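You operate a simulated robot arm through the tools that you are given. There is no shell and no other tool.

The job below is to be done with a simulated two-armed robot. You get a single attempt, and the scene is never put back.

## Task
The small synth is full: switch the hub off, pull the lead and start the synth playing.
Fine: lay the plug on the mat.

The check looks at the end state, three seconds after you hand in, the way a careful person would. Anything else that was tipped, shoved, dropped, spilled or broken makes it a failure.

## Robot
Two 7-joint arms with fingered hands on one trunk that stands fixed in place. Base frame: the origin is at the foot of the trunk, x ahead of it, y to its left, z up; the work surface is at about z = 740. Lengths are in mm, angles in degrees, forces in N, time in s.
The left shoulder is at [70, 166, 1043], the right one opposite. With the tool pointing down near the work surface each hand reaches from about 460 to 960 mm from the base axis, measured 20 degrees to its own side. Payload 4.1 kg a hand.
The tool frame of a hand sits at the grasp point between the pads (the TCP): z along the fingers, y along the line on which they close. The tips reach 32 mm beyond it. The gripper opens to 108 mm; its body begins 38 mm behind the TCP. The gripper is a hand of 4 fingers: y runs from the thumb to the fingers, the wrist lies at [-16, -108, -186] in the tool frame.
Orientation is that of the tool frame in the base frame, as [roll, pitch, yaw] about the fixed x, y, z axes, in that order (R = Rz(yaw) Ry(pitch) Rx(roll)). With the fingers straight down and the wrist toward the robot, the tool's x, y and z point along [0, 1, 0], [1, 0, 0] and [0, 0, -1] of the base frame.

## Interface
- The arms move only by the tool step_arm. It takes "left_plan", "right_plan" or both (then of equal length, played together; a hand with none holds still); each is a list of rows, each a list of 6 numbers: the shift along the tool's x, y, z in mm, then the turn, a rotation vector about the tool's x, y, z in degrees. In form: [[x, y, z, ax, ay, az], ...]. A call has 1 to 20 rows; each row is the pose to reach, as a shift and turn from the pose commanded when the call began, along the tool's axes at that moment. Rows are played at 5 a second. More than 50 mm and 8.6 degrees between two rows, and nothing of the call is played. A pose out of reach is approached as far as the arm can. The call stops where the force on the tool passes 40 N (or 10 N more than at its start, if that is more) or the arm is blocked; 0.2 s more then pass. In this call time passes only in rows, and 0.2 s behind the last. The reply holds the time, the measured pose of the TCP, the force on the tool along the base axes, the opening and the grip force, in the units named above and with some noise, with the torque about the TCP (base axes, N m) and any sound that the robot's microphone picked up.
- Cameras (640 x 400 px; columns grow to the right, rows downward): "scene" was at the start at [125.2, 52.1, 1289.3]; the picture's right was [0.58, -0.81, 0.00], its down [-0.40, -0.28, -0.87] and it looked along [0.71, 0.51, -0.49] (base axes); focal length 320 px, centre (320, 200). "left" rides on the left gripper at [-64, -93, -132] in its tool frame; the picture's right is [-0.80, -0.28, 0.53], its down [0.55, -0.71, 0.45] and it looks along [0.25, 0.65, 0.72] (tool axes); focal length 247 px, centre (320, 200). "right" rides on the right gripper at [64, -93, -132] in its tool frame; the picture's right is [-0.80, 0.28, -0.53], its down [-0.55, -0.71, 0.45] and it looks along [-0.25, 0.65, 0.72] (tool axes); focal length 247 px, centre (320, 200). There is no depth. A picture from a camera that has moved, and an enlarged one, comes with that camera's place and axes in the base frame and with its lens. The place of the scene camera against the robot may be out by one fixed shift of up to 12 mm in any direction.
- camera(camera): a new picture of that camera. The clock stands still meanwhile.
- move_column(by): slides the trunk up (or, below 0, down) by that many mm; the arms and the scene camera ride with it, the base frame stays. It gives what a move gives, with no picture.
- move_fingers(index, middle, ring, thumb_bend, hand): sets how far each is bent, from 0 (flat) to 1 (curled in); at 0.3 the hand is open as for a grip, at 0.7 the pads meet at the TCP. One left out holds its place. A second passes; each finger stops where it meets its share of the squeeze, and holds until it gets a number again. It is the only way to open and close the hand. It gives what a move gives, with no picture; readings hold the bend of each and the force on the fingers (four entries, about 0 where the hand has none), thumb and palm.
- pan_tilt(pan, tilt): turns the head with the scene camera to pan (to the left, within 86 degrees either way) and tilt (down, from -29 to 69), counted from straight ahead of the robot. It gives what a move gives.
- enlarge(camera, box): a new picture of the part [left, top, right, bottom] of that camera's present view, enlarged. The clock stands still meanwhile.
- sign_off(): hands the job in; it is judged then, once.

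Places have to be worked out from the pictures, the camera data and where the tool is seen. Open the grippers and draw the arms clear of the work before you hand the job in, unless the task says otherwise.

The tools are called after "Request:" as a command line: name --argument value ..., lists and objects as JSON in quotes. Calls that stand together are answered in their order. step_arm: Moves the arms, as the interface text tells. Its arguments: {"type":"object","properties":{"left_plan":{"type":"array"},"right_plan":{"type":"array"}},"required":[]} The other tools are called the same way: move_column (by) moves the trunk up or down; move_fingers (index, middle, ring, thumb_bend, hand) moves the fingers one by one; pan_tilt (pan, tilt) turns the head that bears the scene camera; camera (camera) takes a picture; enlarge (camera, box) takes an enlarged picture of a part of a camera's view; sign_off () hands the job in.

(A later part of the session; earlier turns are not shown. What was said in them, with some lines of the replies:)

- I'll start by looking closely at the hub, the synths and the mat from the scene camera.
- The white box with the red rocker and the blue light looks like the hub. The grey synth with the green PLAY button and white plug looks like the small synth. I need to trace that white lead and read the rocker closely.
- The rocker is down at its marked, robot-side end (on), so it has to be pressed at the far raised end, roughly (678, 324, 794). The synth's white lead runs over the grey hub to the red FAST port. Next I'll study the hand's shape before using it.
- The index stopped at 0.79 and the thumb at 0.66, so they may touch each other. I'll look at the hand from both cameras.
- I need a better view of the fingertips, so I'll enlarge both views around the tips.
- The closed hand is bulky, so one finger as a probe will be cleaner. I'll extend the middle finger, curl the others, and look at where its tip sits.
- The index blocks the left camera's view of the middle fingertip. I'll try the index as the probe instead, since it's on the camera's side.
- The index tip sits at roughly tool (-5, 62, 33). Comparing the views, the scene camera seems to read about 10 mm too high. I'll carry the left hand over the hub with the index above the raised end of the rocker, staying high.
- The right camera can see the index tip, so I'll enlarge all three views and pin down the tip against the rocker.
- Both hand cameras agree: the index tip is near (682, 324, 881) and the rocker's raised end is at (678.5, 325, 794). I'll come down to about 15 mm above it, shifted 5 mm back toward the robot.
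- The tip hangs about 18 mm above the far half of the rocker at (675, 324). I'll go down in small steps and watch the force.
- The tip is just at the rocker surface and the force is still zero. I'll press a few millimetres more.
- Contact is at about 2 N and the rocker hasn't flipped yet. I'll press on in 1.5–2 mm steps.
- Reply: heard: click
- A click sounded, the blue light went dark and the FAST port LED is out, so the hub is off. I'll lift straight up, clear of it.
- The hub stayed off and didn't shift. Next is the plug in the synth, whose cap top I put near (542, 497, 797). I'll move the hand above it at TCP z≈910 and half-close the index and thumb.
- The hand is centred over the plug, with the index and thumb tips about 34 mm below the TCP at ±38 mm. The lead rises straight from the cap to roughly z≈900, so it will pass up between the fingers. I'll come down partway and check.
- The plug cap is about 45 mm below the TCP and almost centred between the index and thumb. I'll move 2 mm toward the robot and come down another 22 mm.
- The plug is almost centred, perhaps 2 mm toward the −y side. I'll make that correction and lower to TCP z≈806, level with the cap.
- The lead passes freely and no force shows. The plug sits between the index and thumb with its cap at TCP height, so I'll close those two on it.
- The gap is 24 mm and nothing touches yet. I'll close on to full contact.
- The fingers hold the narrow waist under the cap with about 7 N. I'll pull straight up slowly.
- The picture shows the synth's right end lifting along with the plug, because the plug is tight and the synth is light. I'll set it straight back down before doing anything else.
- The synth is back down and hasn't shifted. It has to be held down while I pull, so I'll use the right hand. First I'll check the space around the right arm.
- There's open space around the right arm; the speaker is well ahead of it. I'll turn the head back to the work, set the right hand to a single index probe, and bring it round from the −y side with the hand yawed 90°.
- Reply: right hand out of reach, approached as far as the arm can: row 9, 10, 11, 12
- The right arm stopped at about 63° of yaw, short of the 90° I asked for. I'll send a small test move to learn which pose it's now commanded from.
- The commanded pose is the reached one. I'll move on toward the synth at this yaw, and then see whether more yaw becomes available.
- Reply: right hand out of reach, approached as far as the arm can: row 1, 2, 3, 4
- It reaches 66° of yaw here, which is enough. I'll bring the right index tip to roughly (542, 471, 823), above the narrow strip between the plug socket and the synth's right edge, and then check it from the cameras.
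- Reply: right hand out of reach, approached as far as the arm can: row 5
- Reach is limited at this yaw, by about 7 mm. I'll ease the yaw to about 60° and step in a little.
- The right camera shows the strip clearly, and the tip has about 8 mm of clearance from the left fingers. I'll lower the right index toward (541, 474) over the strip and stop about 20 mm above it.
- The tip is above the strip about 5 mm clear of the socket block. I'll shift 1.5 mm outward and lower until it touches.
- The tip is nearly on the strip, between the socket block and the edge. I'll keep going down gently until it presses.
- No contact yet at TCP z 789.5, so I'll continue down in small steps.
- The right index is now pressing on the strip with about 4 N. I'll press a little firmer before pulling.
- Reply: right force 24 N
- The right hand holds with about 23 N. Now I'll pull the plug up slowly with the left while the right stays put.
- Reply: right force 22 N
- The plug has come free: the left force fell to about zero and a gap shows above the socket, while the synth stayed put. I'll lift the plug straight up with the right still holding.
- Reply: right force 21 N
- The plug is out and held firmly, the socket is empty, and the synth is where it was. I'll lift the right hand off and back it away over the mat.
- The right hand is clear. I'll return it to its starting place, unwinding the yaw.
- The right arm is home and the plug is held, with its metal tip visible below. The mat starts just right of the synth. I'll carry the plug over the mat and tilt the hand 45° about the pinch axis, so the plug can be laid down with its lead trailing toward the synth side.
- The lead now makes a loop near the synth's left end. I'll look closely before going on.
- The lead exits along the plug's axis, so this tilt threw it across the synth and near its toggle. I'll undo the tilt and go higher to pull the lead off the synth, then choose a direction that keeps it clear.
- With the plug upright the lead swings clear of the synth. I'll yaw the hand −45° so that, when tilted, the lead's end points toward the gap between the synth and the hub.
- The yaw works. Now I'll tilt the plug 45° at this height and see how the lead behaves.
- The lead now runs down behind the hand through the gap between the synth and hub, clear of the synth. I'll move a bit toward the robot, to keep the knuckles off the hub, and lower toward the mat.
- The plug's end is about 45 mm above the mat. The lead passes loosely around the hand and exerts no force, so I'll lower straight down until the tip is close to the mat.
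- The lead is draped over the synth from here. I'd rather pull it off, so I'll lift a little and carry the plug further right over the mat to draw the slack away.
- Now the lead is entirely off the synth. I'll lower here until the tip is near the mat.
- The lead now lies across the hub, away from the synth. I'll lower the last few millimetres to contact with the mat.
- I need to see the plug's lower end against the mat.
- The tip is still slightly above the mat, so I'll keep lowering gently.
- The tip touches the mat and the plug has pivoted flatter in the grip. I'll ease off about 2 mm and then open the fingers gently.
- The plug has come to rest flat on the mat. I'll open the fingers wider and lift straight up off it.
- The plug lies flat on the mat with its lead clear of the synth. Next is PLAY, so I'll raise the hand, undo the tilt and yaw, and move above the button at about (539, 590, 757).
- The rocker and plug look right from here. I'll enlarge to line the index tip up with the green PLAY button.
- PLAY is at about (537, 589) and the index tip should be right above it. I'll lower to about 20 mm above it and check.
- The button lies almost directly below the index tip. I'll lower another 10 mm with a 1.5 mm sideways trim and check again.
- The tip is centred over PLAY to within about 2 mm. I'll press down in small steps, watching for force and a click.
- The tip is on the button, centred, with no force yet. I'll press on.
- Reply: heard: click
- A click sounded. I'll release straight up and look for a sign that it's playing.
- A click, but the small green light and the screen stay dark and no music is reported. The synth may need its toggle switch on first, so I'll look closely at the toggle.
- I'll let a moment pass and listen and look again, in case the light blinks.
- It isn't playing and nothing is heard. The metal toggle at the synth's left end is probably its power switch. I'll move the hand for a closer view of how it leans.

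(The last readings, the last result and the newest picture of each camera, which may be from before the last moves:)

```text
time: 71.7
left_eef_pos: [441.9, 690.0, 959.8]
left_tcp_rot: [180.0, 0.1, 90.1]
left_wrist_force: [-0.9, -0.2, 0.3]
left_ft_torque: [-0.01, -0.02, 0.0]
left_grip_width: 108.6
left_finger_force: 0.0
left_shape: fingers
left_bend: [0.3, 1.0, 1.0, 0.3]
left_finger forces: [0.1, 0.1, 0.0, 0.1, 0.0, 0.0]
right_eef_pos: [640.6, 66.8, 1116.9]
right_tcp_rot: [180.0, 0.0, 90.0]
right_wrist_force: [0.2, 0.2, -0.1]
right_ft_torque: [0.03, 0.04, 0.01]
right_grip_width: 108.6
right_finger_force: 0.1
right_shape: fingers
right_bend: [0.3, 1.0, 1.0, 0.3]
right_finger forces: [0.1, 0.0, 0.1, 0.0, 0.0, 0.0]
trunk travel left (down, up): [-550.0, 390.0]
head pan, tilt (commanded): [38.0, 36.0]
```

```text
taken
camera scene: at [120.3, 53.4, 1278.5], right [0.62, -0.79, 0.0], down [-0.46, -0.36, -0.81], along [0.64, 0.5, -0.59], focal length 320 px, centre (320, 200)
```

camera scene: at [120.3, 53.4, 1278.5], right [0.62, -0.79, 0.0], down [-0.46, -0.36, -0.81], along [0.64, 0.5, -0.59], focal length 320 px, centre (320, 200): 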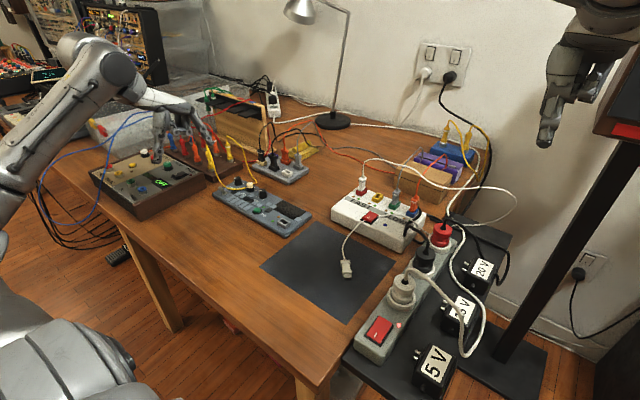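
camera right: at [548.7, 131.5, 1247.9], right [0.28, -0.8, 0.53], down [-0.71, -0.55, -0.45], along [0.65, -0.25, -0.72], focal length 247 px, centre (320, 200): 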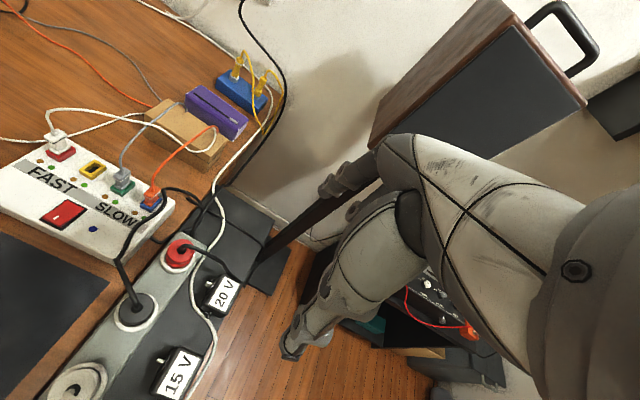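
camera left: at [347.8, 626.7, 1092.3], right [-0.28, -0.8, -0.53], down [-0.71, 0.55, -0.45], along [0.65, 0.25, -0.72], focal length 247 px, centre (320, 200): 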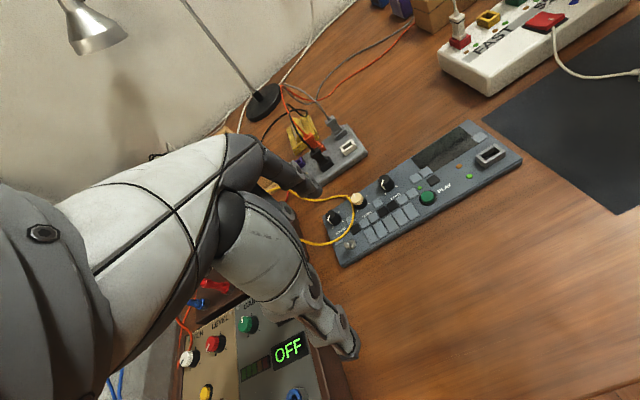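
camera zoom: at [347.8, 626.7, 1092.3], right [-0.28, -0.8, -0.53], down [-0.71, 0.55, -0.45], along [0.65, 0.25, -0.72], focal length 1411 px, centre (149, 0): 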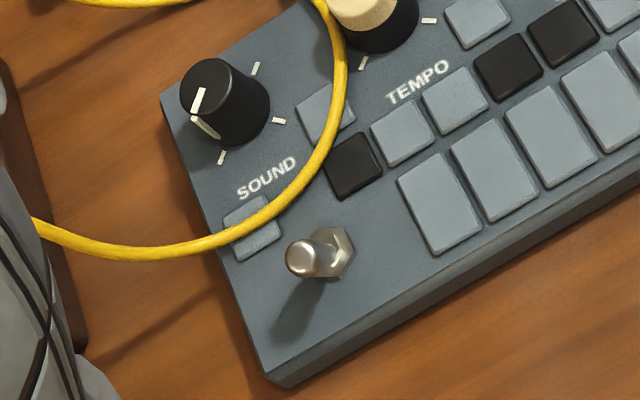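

Two views together show the toggle leaning toward the robot (off), with its tip near (528, 724, 778). It should be pushed away from the robot. I'll bring the index tip down in front of the lever, clear of the synth, and check before pushing.

Request:
step_arm --left_plan '[[13, -4, 35, 0, 0, 0], [26, -8, 70, 0, 0, 0], [39, -12, 105, 0, 0, 0], [39, -12, 130, 0, 0, 0]]'

Request:
camera --camera "left"

Request:
enlarge --camera "left" --box '[280, 150, 380, 240]'

Request:
enlarge --camera "scene" --box '[160, 120, 280, 220]'

```text
time: 72.7
left_eef_pos: [429.4, 727.9, 826.8]
left_tcp_rot: [180.0, 0.0, 89.9]
left_wrist_force: [0.1, 0.5, -0.1]
left_ft_torque: [0.0, 0.01, 0.01]
left_grip_width: 108.5
left_finger_force: 0.1
left_shape: fingers
left_bend: [0.3, 1.0, 1.0, 0.3]
left_finger forces: [0.0, 0.0, 0.0, 0.1, 0.0, 0.0]
right_eef_pos: [640.9, 65.8, 1115.8]
right_tcp_rot: [180.0, -0.1, 90.0]
right_wrist_force: [-0.5, 0.0, 0.2]
right_ft_torque: [0.04, 0.01, -0.02]
right_grip_width: 108.4
right_finger_force: 0.0
right_shape: fingers
right_bend: [0.3, 1.0, 1.0, 0.3]
right_finger forces: [0.0, 0.0, 0.0, 0.0, 0.0, 0.0]
trunk travel left (down, up): [-550.0, 390.0]
head pan, tilt (commanded): [38.0, 36.0]
```

```text
taken
camera left: at [335.1, 664.5, 961.0], right [-0.28, -0.8, -0.53], down [-0.71, 0.55, -0.45], along [0.65, 0.25, -0.72], focal length 247 px, centre (320, 200)
```

left: 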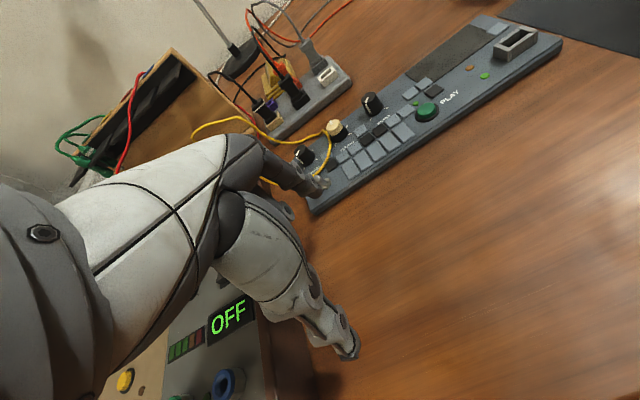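

```text
4.44 times, centred on (330, 195) of left
camera zoom: at [335.1, 664.5, 961.0], right [-0.28, -0.8, -0.53], down [-0.71, 0.55, -0.45], along [0.65, 0.25, -0.72], focal length 1098 px, centre (276, 222)
```

zoom: 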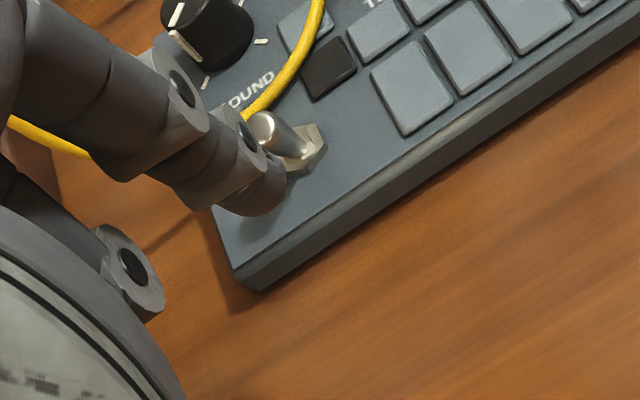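

```text
4.00 times, centred on (220, 170) of scene
camera zoom: at [120.5, 53.4, 1278.5], right [0.62, -0.79, 0.0], down [-0.46, -0.36, -0.81], along [0.64, 0.5, -0.59], focal length 1282 px, centre (720, 320)
```

zoom: 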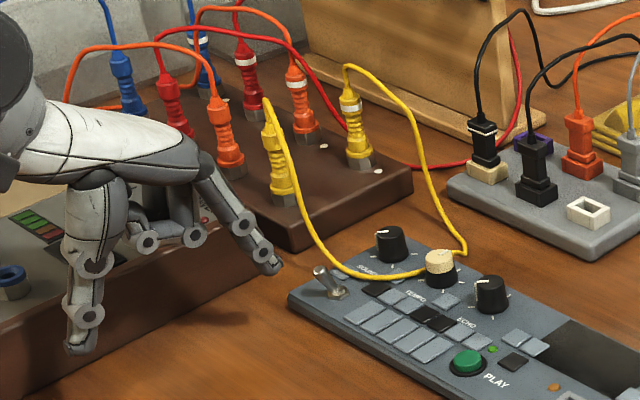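

Refined, the lever base is near (539, 722) and its tip near (525, 721, 780). The index tip is in front of it at x≈500. I'll lower to lever height and shift 3 mm sideways.

Request:
step_arm --left_plan '[[-1.5, 0, 8, 0, 0, 0], [-3, 0, 16, 0, 0, 0], [-3, 0, 22, 0, 0, 0]]'

Request:
enlarge --camera "left" --box '[280, 150, 380, 240]'

Request:
enlarge --camera "scene" --box '[200, 165, 270, 215]'

```text
time: 73.5
left_eef_pos: [427.5, 725.2, 807.8]
left_tcp_rot: [-180.0, 0.0, 90.0]
left_wrist_force: [-0.4, -0.4, -0.2]
left_ft_torque: [0.02, -0.03, 0.01]
left_grip_width: 108.7
left_finger_force: 0.1
left_shape: fingers
left_bend: [0.3, 1.0, 1.0, 0.3]
left_finger forces: [0.0, 0.0, 0.0, 0.0, 0.0, 0.0]
right_eef_pos: [639.5, 65.7, 1116.4]
right_tcp_rot: [180.0, 0.0, 90.0]
right_wrist_force: [-0.6, 0.4, 0.3]
right_ft_torque: [0.02, 0.0, 0.0]
right_grip_width: 108.5
right_finger_force: 0.1
right_shape: fingers
right_bend: [0.3, 1.0, 1.0, 0.3]
right_finger forces: [0.1, 0.0, 0.0, 0.0, 0.0, 0.0]
trunk travel left (down, up): [-550.0, 390.0]
head pan, tilt (commanded): [38.0, 36.0]
```

```text
4.44 times, centred on (330, 195) of left
camera zoom: at [334.1, 662.5, 939.8], right [-0.28, -0.8, -0.53], down [-0.71, 0.55, -0.45], along [0.65, 0.25, -0.72], focal length 1098 px, centre (276, 222)
```

zoom: 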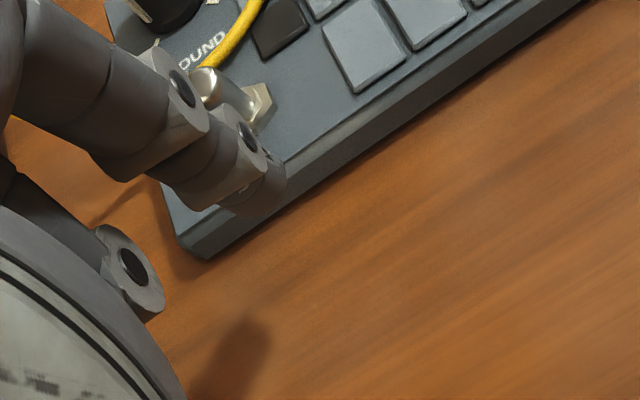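

```text
8.00 times, centred on (235, 190) of scene
camera zoom: at [120.3, 53.3, 1278.5], right [0.62, -0.79, 0.0], down [-0.46, -0.36, -0.81], along [0.64, 0.5, -0.59], focal length 2563 px, centre (1000, 280)
```

zoom: 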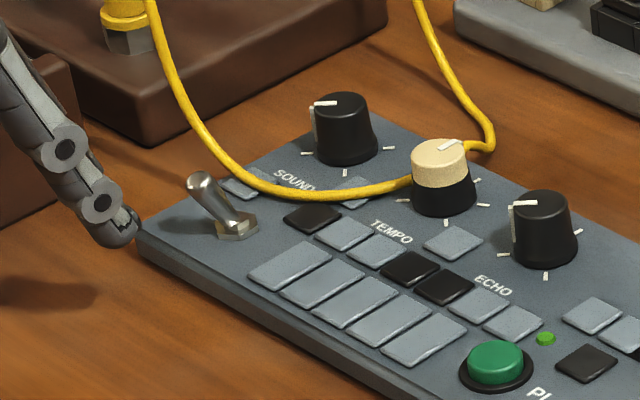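

The scene view shows the index tip in front of the lever, about 3 mm too far left. I'll correct this and move in to just short of contact.

Request:
step_arm --left_plan '[[-3, 0, 4, 0, 0, 0], [-3, 8, 4, 0, 0, 0], [-3, 15, 4, 0, 0, 0], [-3, 20, 4, 0, 0, 0]]'

Request:
enlarge --camera "left" --box '[290, 140, 370, 220]'

Request:
enlarge --camera "scene" --box '[200, 165, 270, 215]'

```text
time: 74.5
left_eef_pos: [447.9, 721.5, 803.2]
left_tcp_rot: [-180.0, -0.1, 90.0]
left_wrist_force: [0.1, -0.7, -0.2]
left_ft_torque: [0.05, 0.0, -0.03]
left_grip_width: 108.7
left_finger_force: 0.1
left_shape: fingers
left_bend: [0.3, 1.0, 1.0, 0.3]
left_finger forces: [0.1, 0.1, 0.0, 0.0, 0.0, 0.1]
right_eef_pos: [640.2, 67.6, 1116.3]
right_tcp_rot: [-180.0, 0.0, 90.0]
right_wrist_force: [-0.6, 0.4, -0.5]
right_ft_torque: [0.01, -0.02, 0.02]
right_grip_width: 108.7
right_finger_force: 0.1
right_shape: fingers
right_bend: [0.3, 1.0, 1.0, 0.3]
right_finger forces: [0.0, 0.0, 0.0, 0.0, 0.0, 0.0]
trunk travel left (down, up): [-550.0, 390.0]
head pan, tilt (commanded): [38.0, 36.0]
```

```text
5.00 times, centred on (330, 180) of left
camera zoom: at [354.2, 658.7, 936.2], right [-0.28, -0.8, -0.53], down [-0.71, 0.55, -0.45], along [0.65, 0.25, -0.72], focal length 1235 px, centre (270, 300)
```

zoom: 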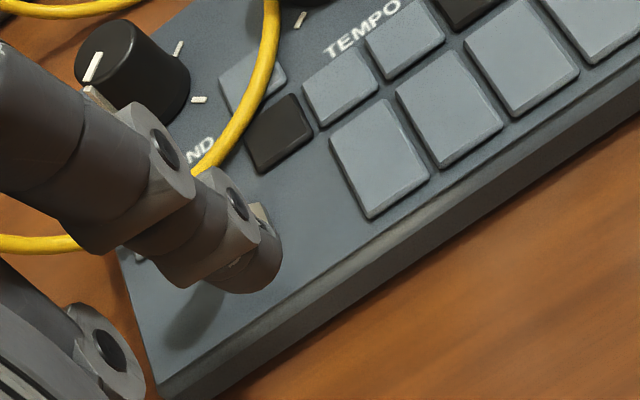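

```text
8.00 times, centred on (235, 190) of scene
camera zoom: at [120.5, 53.1, 1278.5], right [0.62, -0.79, 0.0], down [-0.46, -0.36, -0.81], along [0.64, 0.5, -0.59], focal length 2563 px, centre (1000, 280)
```

zoom: 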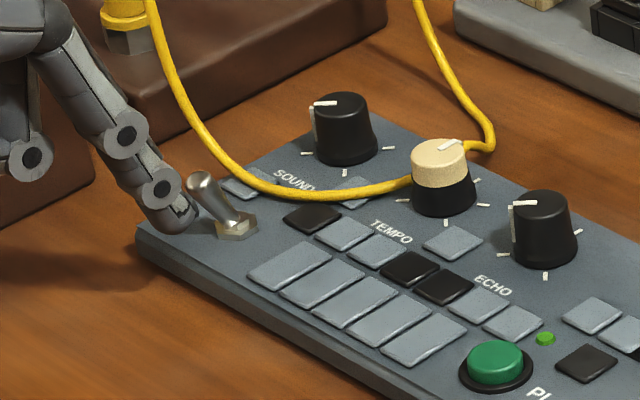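

The fingertip is directly in front of the lever. I'll raise it 3 mm and push away from the robot gently, watching the force and whether the synth slides.

Request:
step_arm --left_plan '[[0, 0, -3, 0, 0, 0], [0, 3, -3, 0, 0, 0], [0, 6, -3, 0, 0, 0], [0, 9, -3, 0, 0, 0], [0, 12, -3, 0, 0, 0]]'

Request:
enlarge --camera "left" --box '[290, 140, 370, 220]'

Request:
enlarge --camera "scene" --box '[200, 165, 270, 215]'

```text
time: 75.7
left_eef_pos: [460.0, 723.9, 806.6]
left_tcp_rot: [179.9, 0.1, 89.9]
left_wrist_force: [-0.9, -0.2, 1.0]
left_ft_torque: [-0.01, 0.02, -0.02]
left_grip_width: 107.3
left_finger_force: 0.1
left_shape: fingers
left_bend: [0.31, 1.0, 1.0, 0.3]
left_finger forces: [0.7, 0.0, 0.0, 0.0, 0.0, 0.0]
right_eef_pos: [640.5, 67.7, 1117.2]
right_tcp_rot: [179.9, 0.0, 90.1]
right_wrist_force: [-1.0, -1.4, -0.5]
right_ft_torque: [-0.01, -0.01, 0.0]
right_grip_width: 108.8
right_finger_force: 0.1
right_shape: fingers
right_bend: [0.3, 1.0, 1.0, 0.3]
right_finger forces: [0.0, 0.1, 0.0, 0.0, 0.0, 0.0]
trunk travel left (down, up): [-550.0, 390.0]
head pan, tilt (commanded): [38.0, 36.0]
```

```text
5.00 times, centred on (330, 180) of left
camera zoom: at [366.3, 658.7, 939.6], right [-0.28, -0.8, -0.53], down [-0.71, 0.55, -0.45], along [0.65, 0.25, -0.72], focal length 1235 px, centre (270, 300)
```

zoom: 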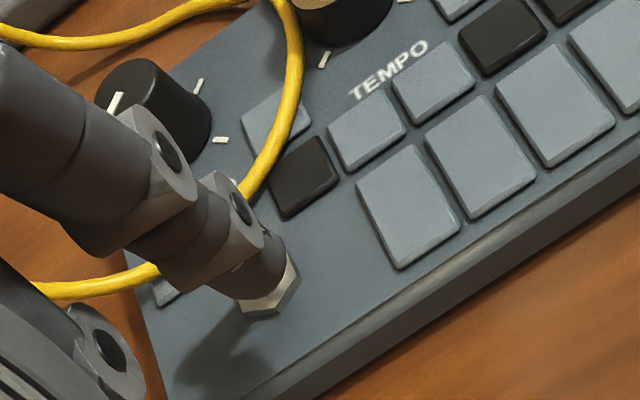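

```text
8.00 times, centred on (235, 190) of scene
camera zoom: at [120.3, 53.1, 1278.5], right [0.62, -0.79, 0.0], down [-0.46, -0.36, -0.81], along [0.64, 0.5, -0.59], focal length 2563 px, centre (1000, 280)
```

zoom: 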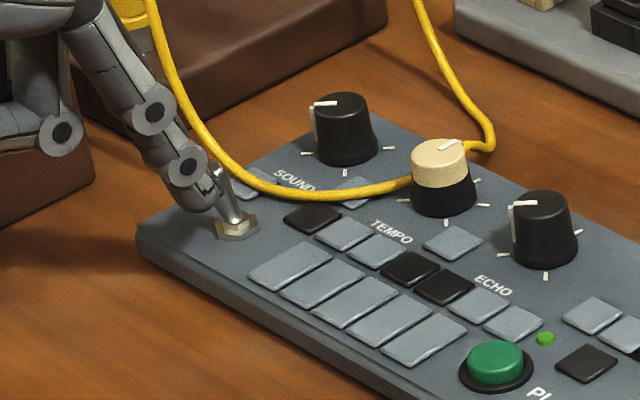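

The lever is moving with under 1 N and the synth hasn't shifted. I'll continue pushing.

Request:
step_arm --left_plan '[[0, 3, 0, 0, 0, 0], [0, 6, 0, 0, 0, 0], [0, 9, 0, 0, 0, 0], [0, 12, 0, 0, 0, 0]]'

Request:
enlarge --camera "left" --box '[290, 140, 370, 220]'

Request:
enlarge --camera "scene" --box '[200, 165, 270, 215]'

```text
time: 76.7
left_eef_pos: [473.3, 722.3, 807.0]
left_tcp_rot: [-180.0, 0.1, 90.0]
left_wrist_force: [0.3, -0.4, 0.3]
left_ft_torque: [-0.03, 0.01, -0.01]
left_grip_width: 108.3
left_finger_force: 0.2
left_shape: fingers
left_bend: [0.3, 1.0, 1.0, 0.3]
left_finger forces: [0.1, 0.1, 0.1, 0.0, 0.0, 0.1]
right_eef_pos: [639.2, 66.0, 1116.6]
right_tcp_rot: [180.0, -0.1, 90.0]
right_wrist_force: [0.3, 0.6, 0.4]
right_ft_torque: [-0.01, 0.0, 0.02]
right_grip_width: 108.7
right_finger_force: 0.1
right_shape: fingers
right_bend: [0.3, 1.0, 1.0, 0.3]
right_finger forces: [0.1, 0.0, 0.0, 0.0, 0.0, 0.0]
trunk travel left (down, up): [-550.0, 390.0]
head pan, tilt (commanded): [38.0, 36.0]
heard: click
```

```text
5.00 times, centred on (330, 180) of left
camera zoom: at [378.8, 659.0, 939.6], right [-0.28, -0.8, -0.53], down [-0.71, 0.55, -0.45], along [0.65, 0.25, -0.72], focal length 1235 px, centre (270, 300)
```

zoom: 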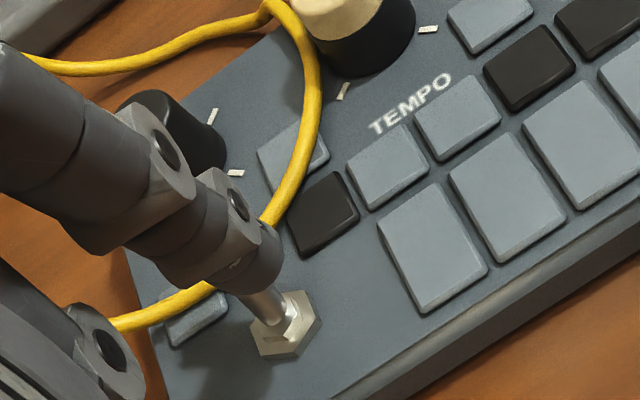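

```text
8.00 times, centred on (235, 190) of scene
camera zoom: at [120.5, 53.1, 1278.5], right [0.62, -0.79, 0.0], down [-0.46, -0.36, -0.81], along [0.64, 0.5, -0.59], focal length 2563 px, centre (1000, 280)
```

zoom: 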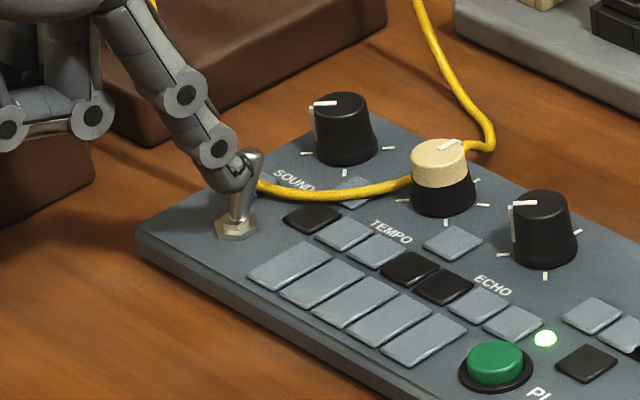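

A click: the toggle flipped, the synth stayed put, and its power light by PLAY is now lit. I'll back off, go up, and move above PLAY again.

Request:
step_arm --left_plan '[[0, -10, 0, 0, 0, 0], [0, -22, -5, 0, 0, 0], [0, -22, -35, 0, 0, 0], [0, -22, -70, 0, 0, 0], [-25, -16, -95, 0, 0, 0], [-60, -10, -95, 0, 0, 0], [-95, -4, -95, 0, 0, 0], [-129, 0, -95, 0, 0, 0], [-129.5, 0, -70, 0, 0, 0], [-129.5, 0, -40, 0, 0, 0], [-129.5, 0, -15, 0, 0, 0], [-129.5, 0, 0, 0, 0, 0]]'

Request:
enlarge --camera "left" --box '[290, 150, 370, 220]'

Request:
enlarge --camera "scene" --box '[210, 165, 310, 235]'

```text
time: 79.3
left_eef_pos: [471.2, 593.6, 806.8]
left_tcp_rot: [-180.0, 0.0, 90.0]
left_wrist_force: [-0.7, -0.2, -1.0]
left_ft_torque: [0.03, -0.01, -0.04]
left_grip_width: 108.3
left_finger_force: 0.1
left_shape: fingers
left_bend: [0.3, 1.0, 1.0, 0.3]
left_finger forces: [0.0, 0.0, 0.1, 0.1, 0.0, 0.0]
right_eef_pos: [640.4, 67.0, 1115.5]
right_tcp_rot: [180.0, 0.0, 89.9]
right_wrist_force: [-0.1, -0.2, 0.2]
right_ft_torque: [0.04, -0.02, 0.01]
right_grip_width: 108.8
right_finger_force: 0.2
right_shape: fingers
right_bend: [0.3, 1.0, 1.0, 0.3]
right_finger forces: [0.0, 0.1, 0.0, 0.0, 0.0, 0.1]
trunk travel left (down, up): [-550.0, 390.0]
head pan, tilt (commanded): [38.0, 36.0]
```

```text
5.71 times, centred on (330, 185) of left
camera zoom: at [378.1, 530.3, 940.7], right [-0.28, -0.8, -0.53], down [-0.71, 0.55, -0.45], along [0.65, 0.25, -0.72], focal length 1411 px, centre (263, 286)
```

zoom: 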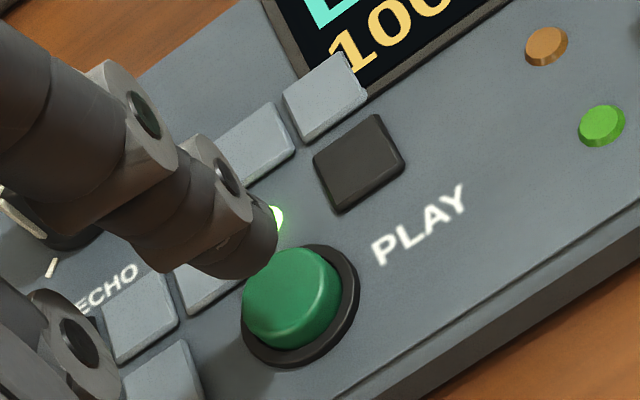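

```text
5.71 times, centred on (260, 200) of scene
camera zoom: at [120.4, 53.2, 1278.5], right [0.62, -0.79, 0.0], down [-0.46, -0.36, -0.81], along [0.64, 0.5, -0.59], focal length 1831 px, centre (663, 200)
```

zoom: 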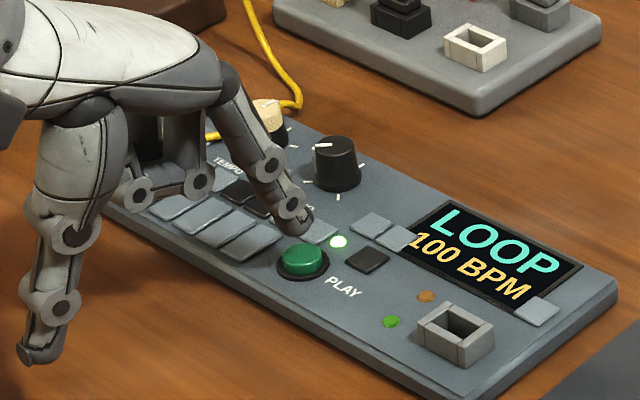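

The screen now shows LOOP 100 BPM. I'll trim 1.5 mm and press PLAY as before.

Request:
step_arm --left_plan '[[-1.5, 0, 5, 0, 0, 0], [-1.5, 0, 9, 0, 0, 0], [-1.5, 0, 12, 0, 0, 0], [-1.5, 0, 14, 0, 0, 0], [-1.5, 0, 16, 0, 0, 0], [-1.5, 0, 17.5, 0, 0, 0]]'

Request:
enlarge --camera "left" --box '[290, 130, 390, 220]'

Request:
enlarge --camera "scene" --box '[210, 165, 310, 235]'

```text
time: 80.7
left_eef_pos: [472.2, 591.2, 790.3]
left_tcp_rot: [-180.0, -0.1, 90.1]
left_wrist_force: [0.3, -0.7, 1.8]
left_ft_torque: [-0.02, -0.07, 0.01]
left_grip_width: 108.8
left_finger_force: 1.1
left_shape: fingers
left_bend: [0.3, 1.0, 1.0, 0.3]
left_finger forces: [1.6, 0.0, 0.0, 0.0, 0.1, 0.0]
right_eef_pos: [639.8, 66.7, 1117.6]
right_tcp_rot: [180.0, -0.1, 90.0]
right_wrist_force: [0.8, -0.1, 0.5]
right_ft_torque: [0.01, 0.02, 0.0]
right_grip_width: 108.5
right_finger_force: 0.1
right_shape: fingers
right_bend: [0.3, 1.0, 1.0, 0.3]
right_finger forces: [0.0, 0.0, 0.1, 0.0, 0.1, 0.1]
trunk travel left (down, up): [-550.0, 390.0]
head pan, tilt (commanded): [38.0, 36.0]
heard: click
```

```text
4.44 times, centred on (340, 175) of left
camera zoom: at [378.1, 527.5, 922.3], right [-0.28, -0.8, -0.53], down [-0.71, 0.55, -0.45], along [0.65, 0.25, -0.72], focal length 1098 px, centre (231, 311)
```

zoom: 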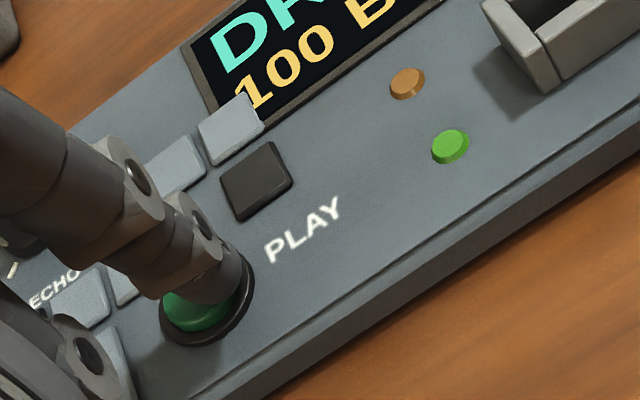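

```text
5.71 times, centred on (260, 200) of scene
camera zoom: at [120.1, 52.9, 1278.6], right [0.62, -0.79, 0.0], down [-0.46, -0.36, -0.81], along [0.64, 0.5, -0.59], focal length 1831 px, centre (663, 200)
```

zoom: 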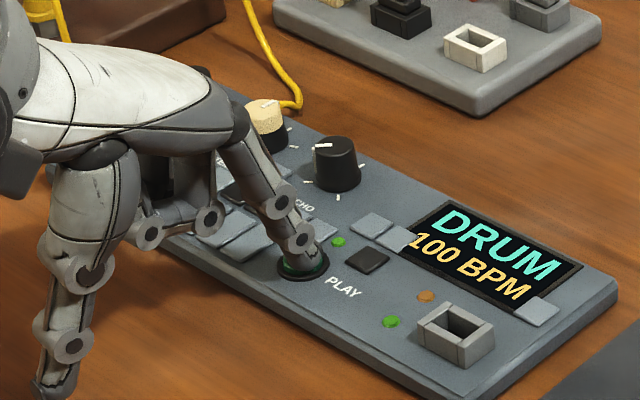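

The screen now reads DRUM 100 BPM and the light is off, which could be blinking or a change of state. I'll release and watch it over time.

Request:
step_arm --left_plan '[[0, 0, -5, 0, 0, 0], [0, 0, -15, 0, 0, 0], [0, 0, -35, 0, 0, 0], [0, 0, -60, 0, 0, 0]]'

Request:
enlarge --camera "scene" --box '[210, 165, 310, 235]'

Request:
step_arm --left_plan '[[0, 0, -1, 0, 0, 0]]'

Request:
enlarge --camera "scene" --box '[210, 165, 310, 235]'

Request:
step_arm --left_plan '[[0, 0, -1, 0, 0, 0], [0, 0, 0, 0, 0, 0]]'

Request:
enlarge --camera "scene" --box '[210, 165, 310, 235]'

```text
time: 81.7
left_eef_pos: [472.7, 591.0, 849.3]
left_tcp_rot: [-179.9, 0.0, 90.0]
left_wrist_force: [-0.4, 0.4, -0.5]
left_ft_torque: [0.01, -0.01, -0.02]
left_grip_width: 108.9
left_finger_force: 0.1
left_shape: fingers
left_bend: [0.3, 1.0, 1.0, 0.3]
left_finger forces: [0.0, 0.0, 0.1, 0.0, 0.0, 0.0]
right_eef_pos: [639.4, 67.4, 1116.5]
right_tcp_rot: [-180.0, 0.0, 90.0]
right_wrist_force: [0.6, -0.8, -0.1]
right_ft_torque: [0.0, -0.01, 0.03]
right_grip_width: 108.5
right_finger_force: 0.1
right_shape: fingers
right_bend: [0.3, 1.0, 1.0, 0.3]
right_finger forces: [0.0, 0.0, 0.0, 0.0, 0.0, 0.0]
trunk travel left (down, up): [-550.0, 390.0]
head pan, tilt (commanded): [38.0, 36.0]
```

```text
5.71 times, centred on (260, 200) of scene
camera zoom: at [120.3, 52.7, 1278.5], right [0.62, -0.79, 0.0], down [-0.46, -0.36, -0.81], along [0.64, 0.5, -0.59], focal length 1831 px, centre (663, 200)
```

zoom: 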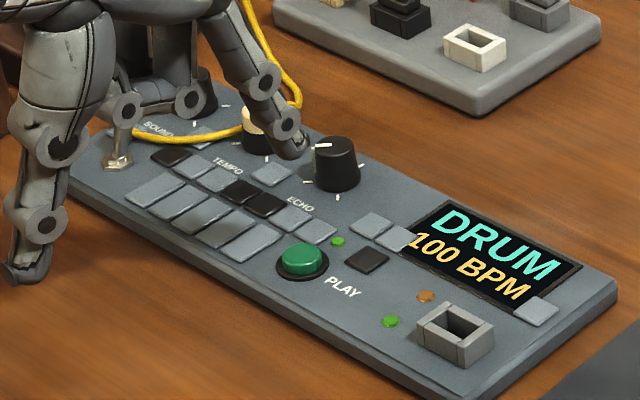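

```text
time: 82.1
left_eef_pos: [472.6, 591.5, 850.9]
left_tcp_rot: [-180.0, -0.1, 90.0]
left_wrist_force: [0.5, -0.4, 0.8]
left_ft_torque: [-0.02, -0.01, 0.01]
left_grip_width: 108.3
left_finger_force: 0.2
left_shape: fingers
left_bend: [0.3, 1.0, 1.0, 0.3]
left_finger forces: [0.0, 0.0, 0.0, 0.1, 0.1, 0.0]
right_eef_pos: [639.5, 67.3, 1115.9]
right_tcp_rot: [-179.9, 0.0, 89.9]
right_wrist_force: [1.0, -0.6, 0.4]
right_ft_torque: [0.02, -0.01, 0.01]
right_grip_width: 108.9
right_finger_force: 0.0
right_shape: fingers
right_bend: [0.3, 1.0, 1.0, 0.3]
right_finger forces: [0.0, 0.0, 0.0, 0.0, 0.1, 0.0]
trunk travel left (down, up): [-550.0, 390.0]
head pan, tilt (commanded): [38.0, 36.0]
```

```text
5.71 times, centred on (260, 200) of scene
camera zoom: at [120.3, 53.0, 1278.5], right [0.62, -0.79, 0.0], down [-0.46, -0.36, -0.81], along [0.64, 0.5, -0.59], focal length 1831 px, centre (663, 200)
```

zoom: 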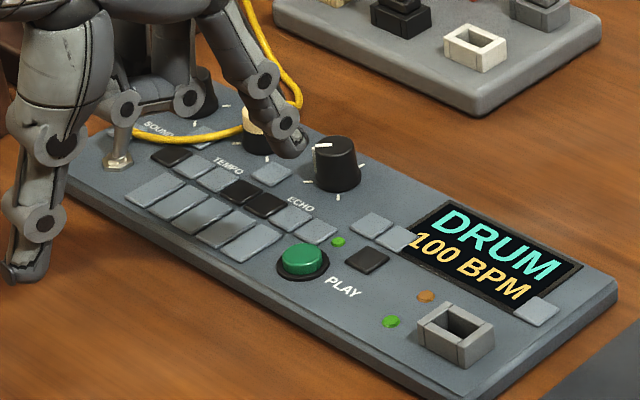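

```text
time: 82.7
left_eef_pos: [472.2, 592.1, 850.7]
left_tcp_rot: [-180.0, 0.0, 90.1]
left_wrist_force: [0.9, 0.6, 0.9]
left_ft_torque: [-0.03, 0.02, -0.01]
left_grip_width: 108.4
left_finger_force: 0.2
left_shape: fingers
left_bend: [0.3, 1.0, 1.0, 0.3]
left_finger forces: [0.1, 0.0, 0.0, 0.0, 0.1, 0.0]
right_eef_pos: [640.4, 66.6, 1117.0]
right_tcp_rot: [180.0, 0.1, 90.1]
right_wrist_force: [-0.8, 0.7, -0.5]
right_ft_torque: [0.01, -0.01, -0.02]
right_grip_width: 108.7
right_finger_force: 0.0
right_shape: fingers
right_bend: [0.3, 1.0, 1.0, 0.3]
right_finger forces: [0.0, 0.0, 0.1, 0.0, 0.0, 0.0]
trunk travel left (down, up): [-550.0, 390.0]
head pan, tilt (commanded): [38.0, 36.0]
```

```text
5.71 times, centred on (260, 200) of scene
camera zoom: at [120.3, 53.1, 1278.5], right [0.62, -0.79, 0.0], down [-0.46, -0.36, -0.81], along [0.64, 0.5, -0.59], focal length 1831 px, centre (663, 200)
```

zoom: 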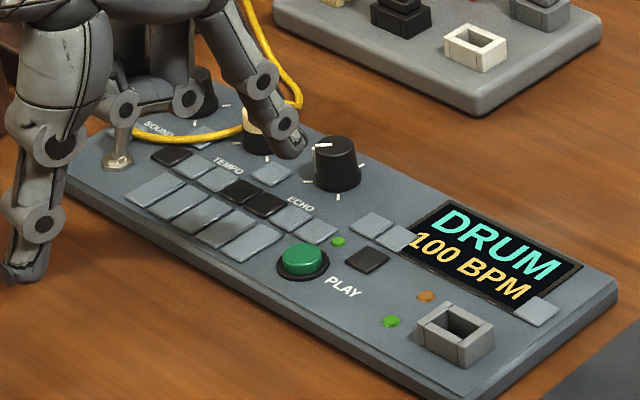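

The state is steady: DRUM with the light off means stopped, and LOOP with the light on was playing, so my first press had already armed it. I'll press PLAY once more.

Request:
step_arm --left_plan '[[0, 0, 20, 0, 0, 0], [0, 0, 40, 0, 0, 0], [0, 0, 51, 0, 0, 0], [0, 0, 56, 0, 0, 0], [0, 0, 58.5, 0, 0, 0], [0, 0, 60.5, 0, 0, 0], [0, 0, 62, 0, 0, 0]]'

Request:
enlarge --camera "scene" --box '[210, 165, 310, 235]'

```text
time: 84.3
left_eef_pos: [471.8, 591.1, 789.4]
left_tcp_rot: [179.9, 0.0, 90.0]
left_wrist_force: [-0.9, -0.1, 1.5]
left_ft_torque: [-0.05, -0.13, 0.01]
left_grip_width: 108.9
left_finger_force: 0.9
left_shape: fingers
left_bend: [0.3, 1.0, 1.0, 0.3]
left_finger forces: [2.0, 0.0, 0.1, 0.0, 0.0, 0.0]
right_eef_pos: [639.6, 66.0, 1117.1]
right_tcp_rot: [180.0, 0.0, 90.0]
right_wrist_force: [0.0, 1.0, -0.3]
right_ft_torque: [-0.01, 0.04, -0.01]
right_grip_width: 108.6
right_finger_force: 0.0
right_shape: fingers
right_bend: [0.3, 1.0, 1.0, 0.3]
right_finger forces: [0.0, 0.1, 0.0, 0.0, 0.1, 0.1]
trunk travel left (down, up): [-550.0, 390.0]
head pan, tilt (commanded): [38.0, 36.0]
heard: click
```

```text
5.71 times, centred on (260, 200) of scene
camera zoom: at [120.1, 52.9, 1278.6], right [0.62, -0.79, 0.0], down [-0.46, -0.36, -0.81], along [0.64, 0.5, -0.59], focal length 1831 px, centre (663, 200)
```

zoom: 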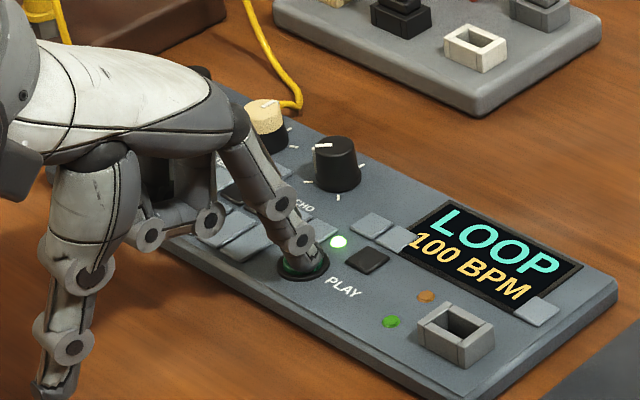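

LOOP shows and the light is lit, so it's playing. I'll release straight up and carry the left hand back to its starting place.

Request:
step_arm --left_plan '[[0, 0, -6, 0, 0, 0], [0, 0, -20, 0, 0, 0], [0, 0, -45, 0, 0, 0], [0, 0, -80, 0, 0, 0], [-10, -10, -120, 0, 0, 0], [-22, -20, -160, 0, 0, 0], [-35, -33, -205, 0, 0, 0], [-50, -46, -245, 0, 0, 0], [-51, -46, -274, 0, 0, 0]]'

Request:
move_fingers --hand "left" --index 0.3 --middle 0.3 --ring 0.3 --thumb_bend 0.3

Request:
move_fingers --hand "right" --index 0.3 --middle 0.3 --ring 0.3 --thumb_bend 0.3

Request:
camera --camera "scene"

Request:
enlarge --camera "scene" --box '[200, 140, 420, 290]'

Request:
camera --camera "left"

Request:
camera --camera "right"

```text
time: 86.3
left_eef_pos: [427.7, 540.3, 1063.7]
left_tcp_rot: [180.0, 0.0, 90.0]
left_wrist_force: [-0.2, 0.8, -0.5]
left_ft_torque: [0.02, 0.04, 0.0]
left_grip_width: 108.6
left_finger_force: 0.1
left_shape: fingers
left_bend: [0.3, 1.0, 1.0, 0.3]
left_finger forces: [0.0, 0.0, 0.0, 0.0, 0.0, 0.0]
right_eef_pos: [640.1, 66.0, 1116.4]
right_tcp_rot: [180.0, 0.0, 90.0]
right_wrist_force: [0.3, -0.3, -0.2]
right_ft_torque: [-0.04, 0.03, 0.01]
right_grip_width: 108.7
right_finger_force: 0.1
right_shape: fingers
right_bend: [0.3, 1.0, 1.0, 0.3]
right_finger forces: [0.1, 0.0, 0.0, 0.0, 0.0, 0.0]
trunk travel left (down, up): [-550.0, 390.0]
head pan, tilt (commanded): [38.0, 36.0]
```

```text
time: 87.3
left_eef_pos: [428.4, 540.0, 1064.5]
left_tcp_rot: [-180.0, 0.0, 90.0]
left_wrist_force: [0.2, -0.3, 0.1]
left_ft_torque: [0.02, 0.0, -0.01]
left_grip_width: 108.6
left_finger_force: 0.2
left_shape: fingers
left_bend: [0.3, 0.3, 0.3, 0.3]
left_finger forces: [0.0, 0.0, 0.0, 0.1, 0.1, 0.0]
right_eef_pos: [639.2, 66.7, 1116.4]
right_tcp_rot: [-179.9, 0.1, 90.1]
right_wrist_force: [0.4, -0.2, -0.1]
right_ft_torque: [0.0, -0.01, 0.01]
right_grip_width: 108.6
right_finger_force: 0.0
right_shape: fingers
right_bend: [0.3, 1.0, 1.0, 0.3]
right_finger forces: [0.0, 0.1, 0.1, 0.0, 0.0, 0.1]
trunk travel left (down, up): [-550.0, 390.0]
head pan, tilt (commanded): [38.0, 36.0]
```

```text
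time: 88.3
left_eef_pos: [428.6, 540.7, 1063.6]
left_tcp_rot: [-180.0, 0.0, 90.0]
left_wrist_force: [1.1, 0.2, -0.1]
left_ft_torque: [0.0, -0.03, 0.02]
left_grip_width: 109.0
left_finger_force: 0.1
left_shape: fingers
left_bend: [0.3, 0.3, 0.3, 0.3]
left_finger forces: [0.0, 0.1, 0.0, 0.0, 0.0, 0.0]
right_eef_pos: [639.9, 66.7, 1116.7]
right_tcp_rot: [-180.0, -0.1, 89.9]
right_wrist_force: [-0.3, 0.0, 0.2]
right_ft_torque: [0.0, 0.0, 0.03]
right_grip_width: 108.7
right_finger_force: 0.2
right_shape: fingers
right_bend: [0.3, 0.3, 0.3, 0.3]
right_finger forces: [0.1, 0.0, 0.1, 0.0, 0.0, 0.1]
trunk travel left (down, up): [-550.0, 390.0]
head pan, tilt (commanded): [38.0, 36.0]
```

```text
taken
camera scene: at [120.3, 53.1, 1278.5], right [0.62, -0.79, 0.0], down [-0.46, -0.36, -0.81], along [0.64, 0.5, -0.59], focal length 320 px, centre (320, 200)
```

scene: 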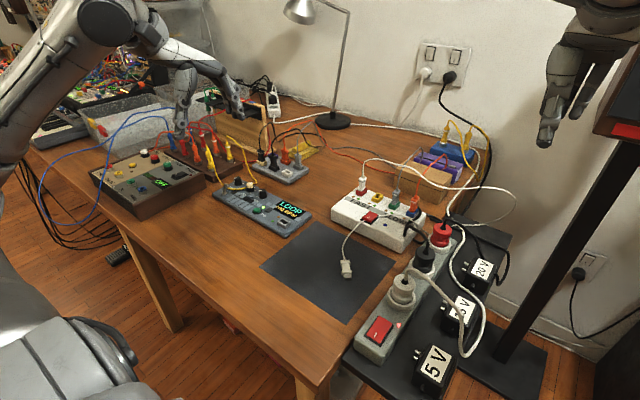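

```text
2.67 times, centred on (310, 215) of scene
camera zoom: at [120.3, 53.1, 1278.5], right [0.62, -0.79, 0.0], down [-0.46, -0.36, -0.81], along [0.64, 0.5, -0.59], focal length 854 px, centre (347, 160)
```

zoom: 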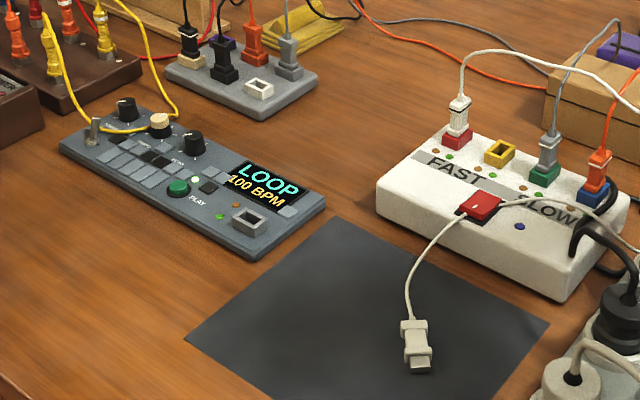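

```text
taken
camera left: at [334.3, 476.9, 1196.8], right [-0.28, -0.8, -0.53], down [-0.71, 0.55, -0.45], along [0.65, 0.25, -0.72], focal length 247 px, centre (320, 200)
```

left: 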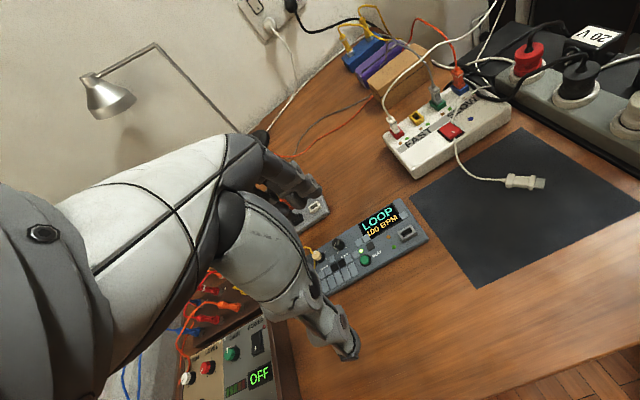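

```text
taken
camera right: at [547.9, 131.1, 1248.4], right [0.28, -0.8, 0.53], down [-0.71, -0.55, -0.45], along [0.65, -0.25, -0.72], focal length 247 px, centre (320, 200)
```

right: 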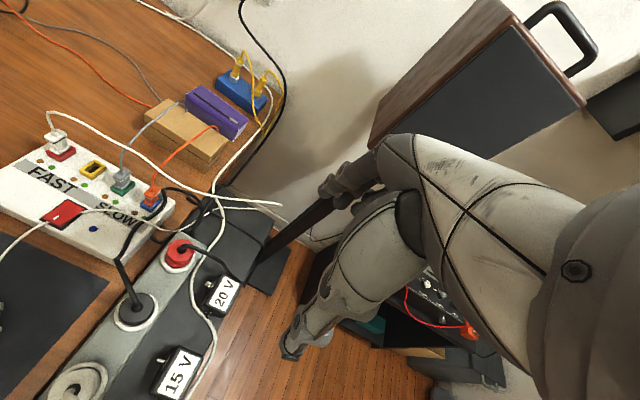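

Everything looks in place. One last close look at the hub rocker, the synth light and the plug before handing in.

Request:
enlarge --camera "scene" --box '[325, 180, 435, 285]'

Request:
enlarge --camera "scene" --box '[210, 165, 320, 245]'

```text
3.81 times, centred on (380, 232) of scene
camera zoom: at [120.3, 53.1, 1278.5], right [0.62, -0.79, 0.0], down [-0.46, -0.36, -0.81], along [0.64, 0.5, -0.59], focal length 1220 px, centre (91, 76)
```

zoom: 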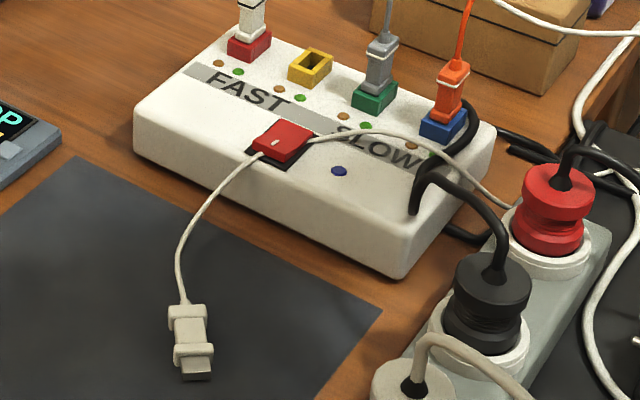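

```text
5.00 times, centred on (265, 205) of scene
camera zoom: at [120.3, 53.1, 1278.5], right [0.62, -0.79, 0.0], down [-0.46, -0.36, -0.81], along [0.64, 0.5, -0.59], focal length 1602 px, centre (595, 175)
```

zoom: 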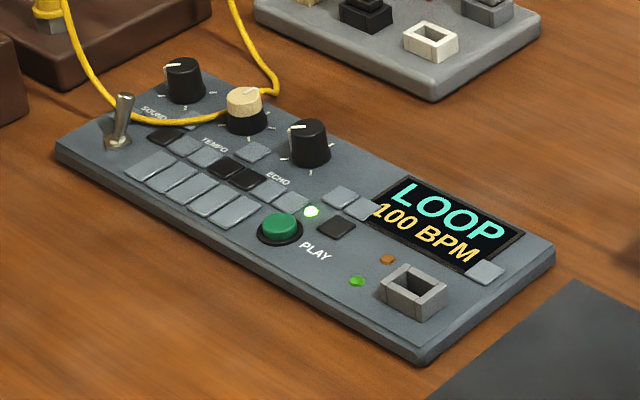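

The hub is off (blue light dark), the plug is out and lying on the mat, and the synth shows LOOP 100 BPM with its light on. Nothing else has moved, both hands are open and the arms are clear, so I'm handing in.

Request:
sign_off

```text
The job is handed in.
```

The hub is off, the lead is out of the small synth with its plug lying flat on the mat, and the synth is playing. It's handed in, but I haven't had the result of the check.

- **Hub:** I pressed the far end of the red rocker. It clicked, and the blue light and the FAST port light went out.
- **Lead:** The plug was tight, and my first pull lifted the right end of the synth about 18 mm. I set it straight back down. Then I held the synth down with the right hand and pulled the plug free; it didn't move that time. The other end of the lead is still in the hub's red port, and the cable now lies across the top of the hub.
- **Synth:** It was switched off, so my first press of PLAY showed nothing. I flipped the toggle at its left end, and it came on already playing. I took that for standby and pressed PLAY, which stopped it, so I pressed once more. The screen now reads LOOP 100 BPM and the light by PLAY is lit. I went by the screen and light, as the microphone picked up only clicks.

In the last pictures nothing else looked moved or tipped. Both hands are open and the arms are back where they started.
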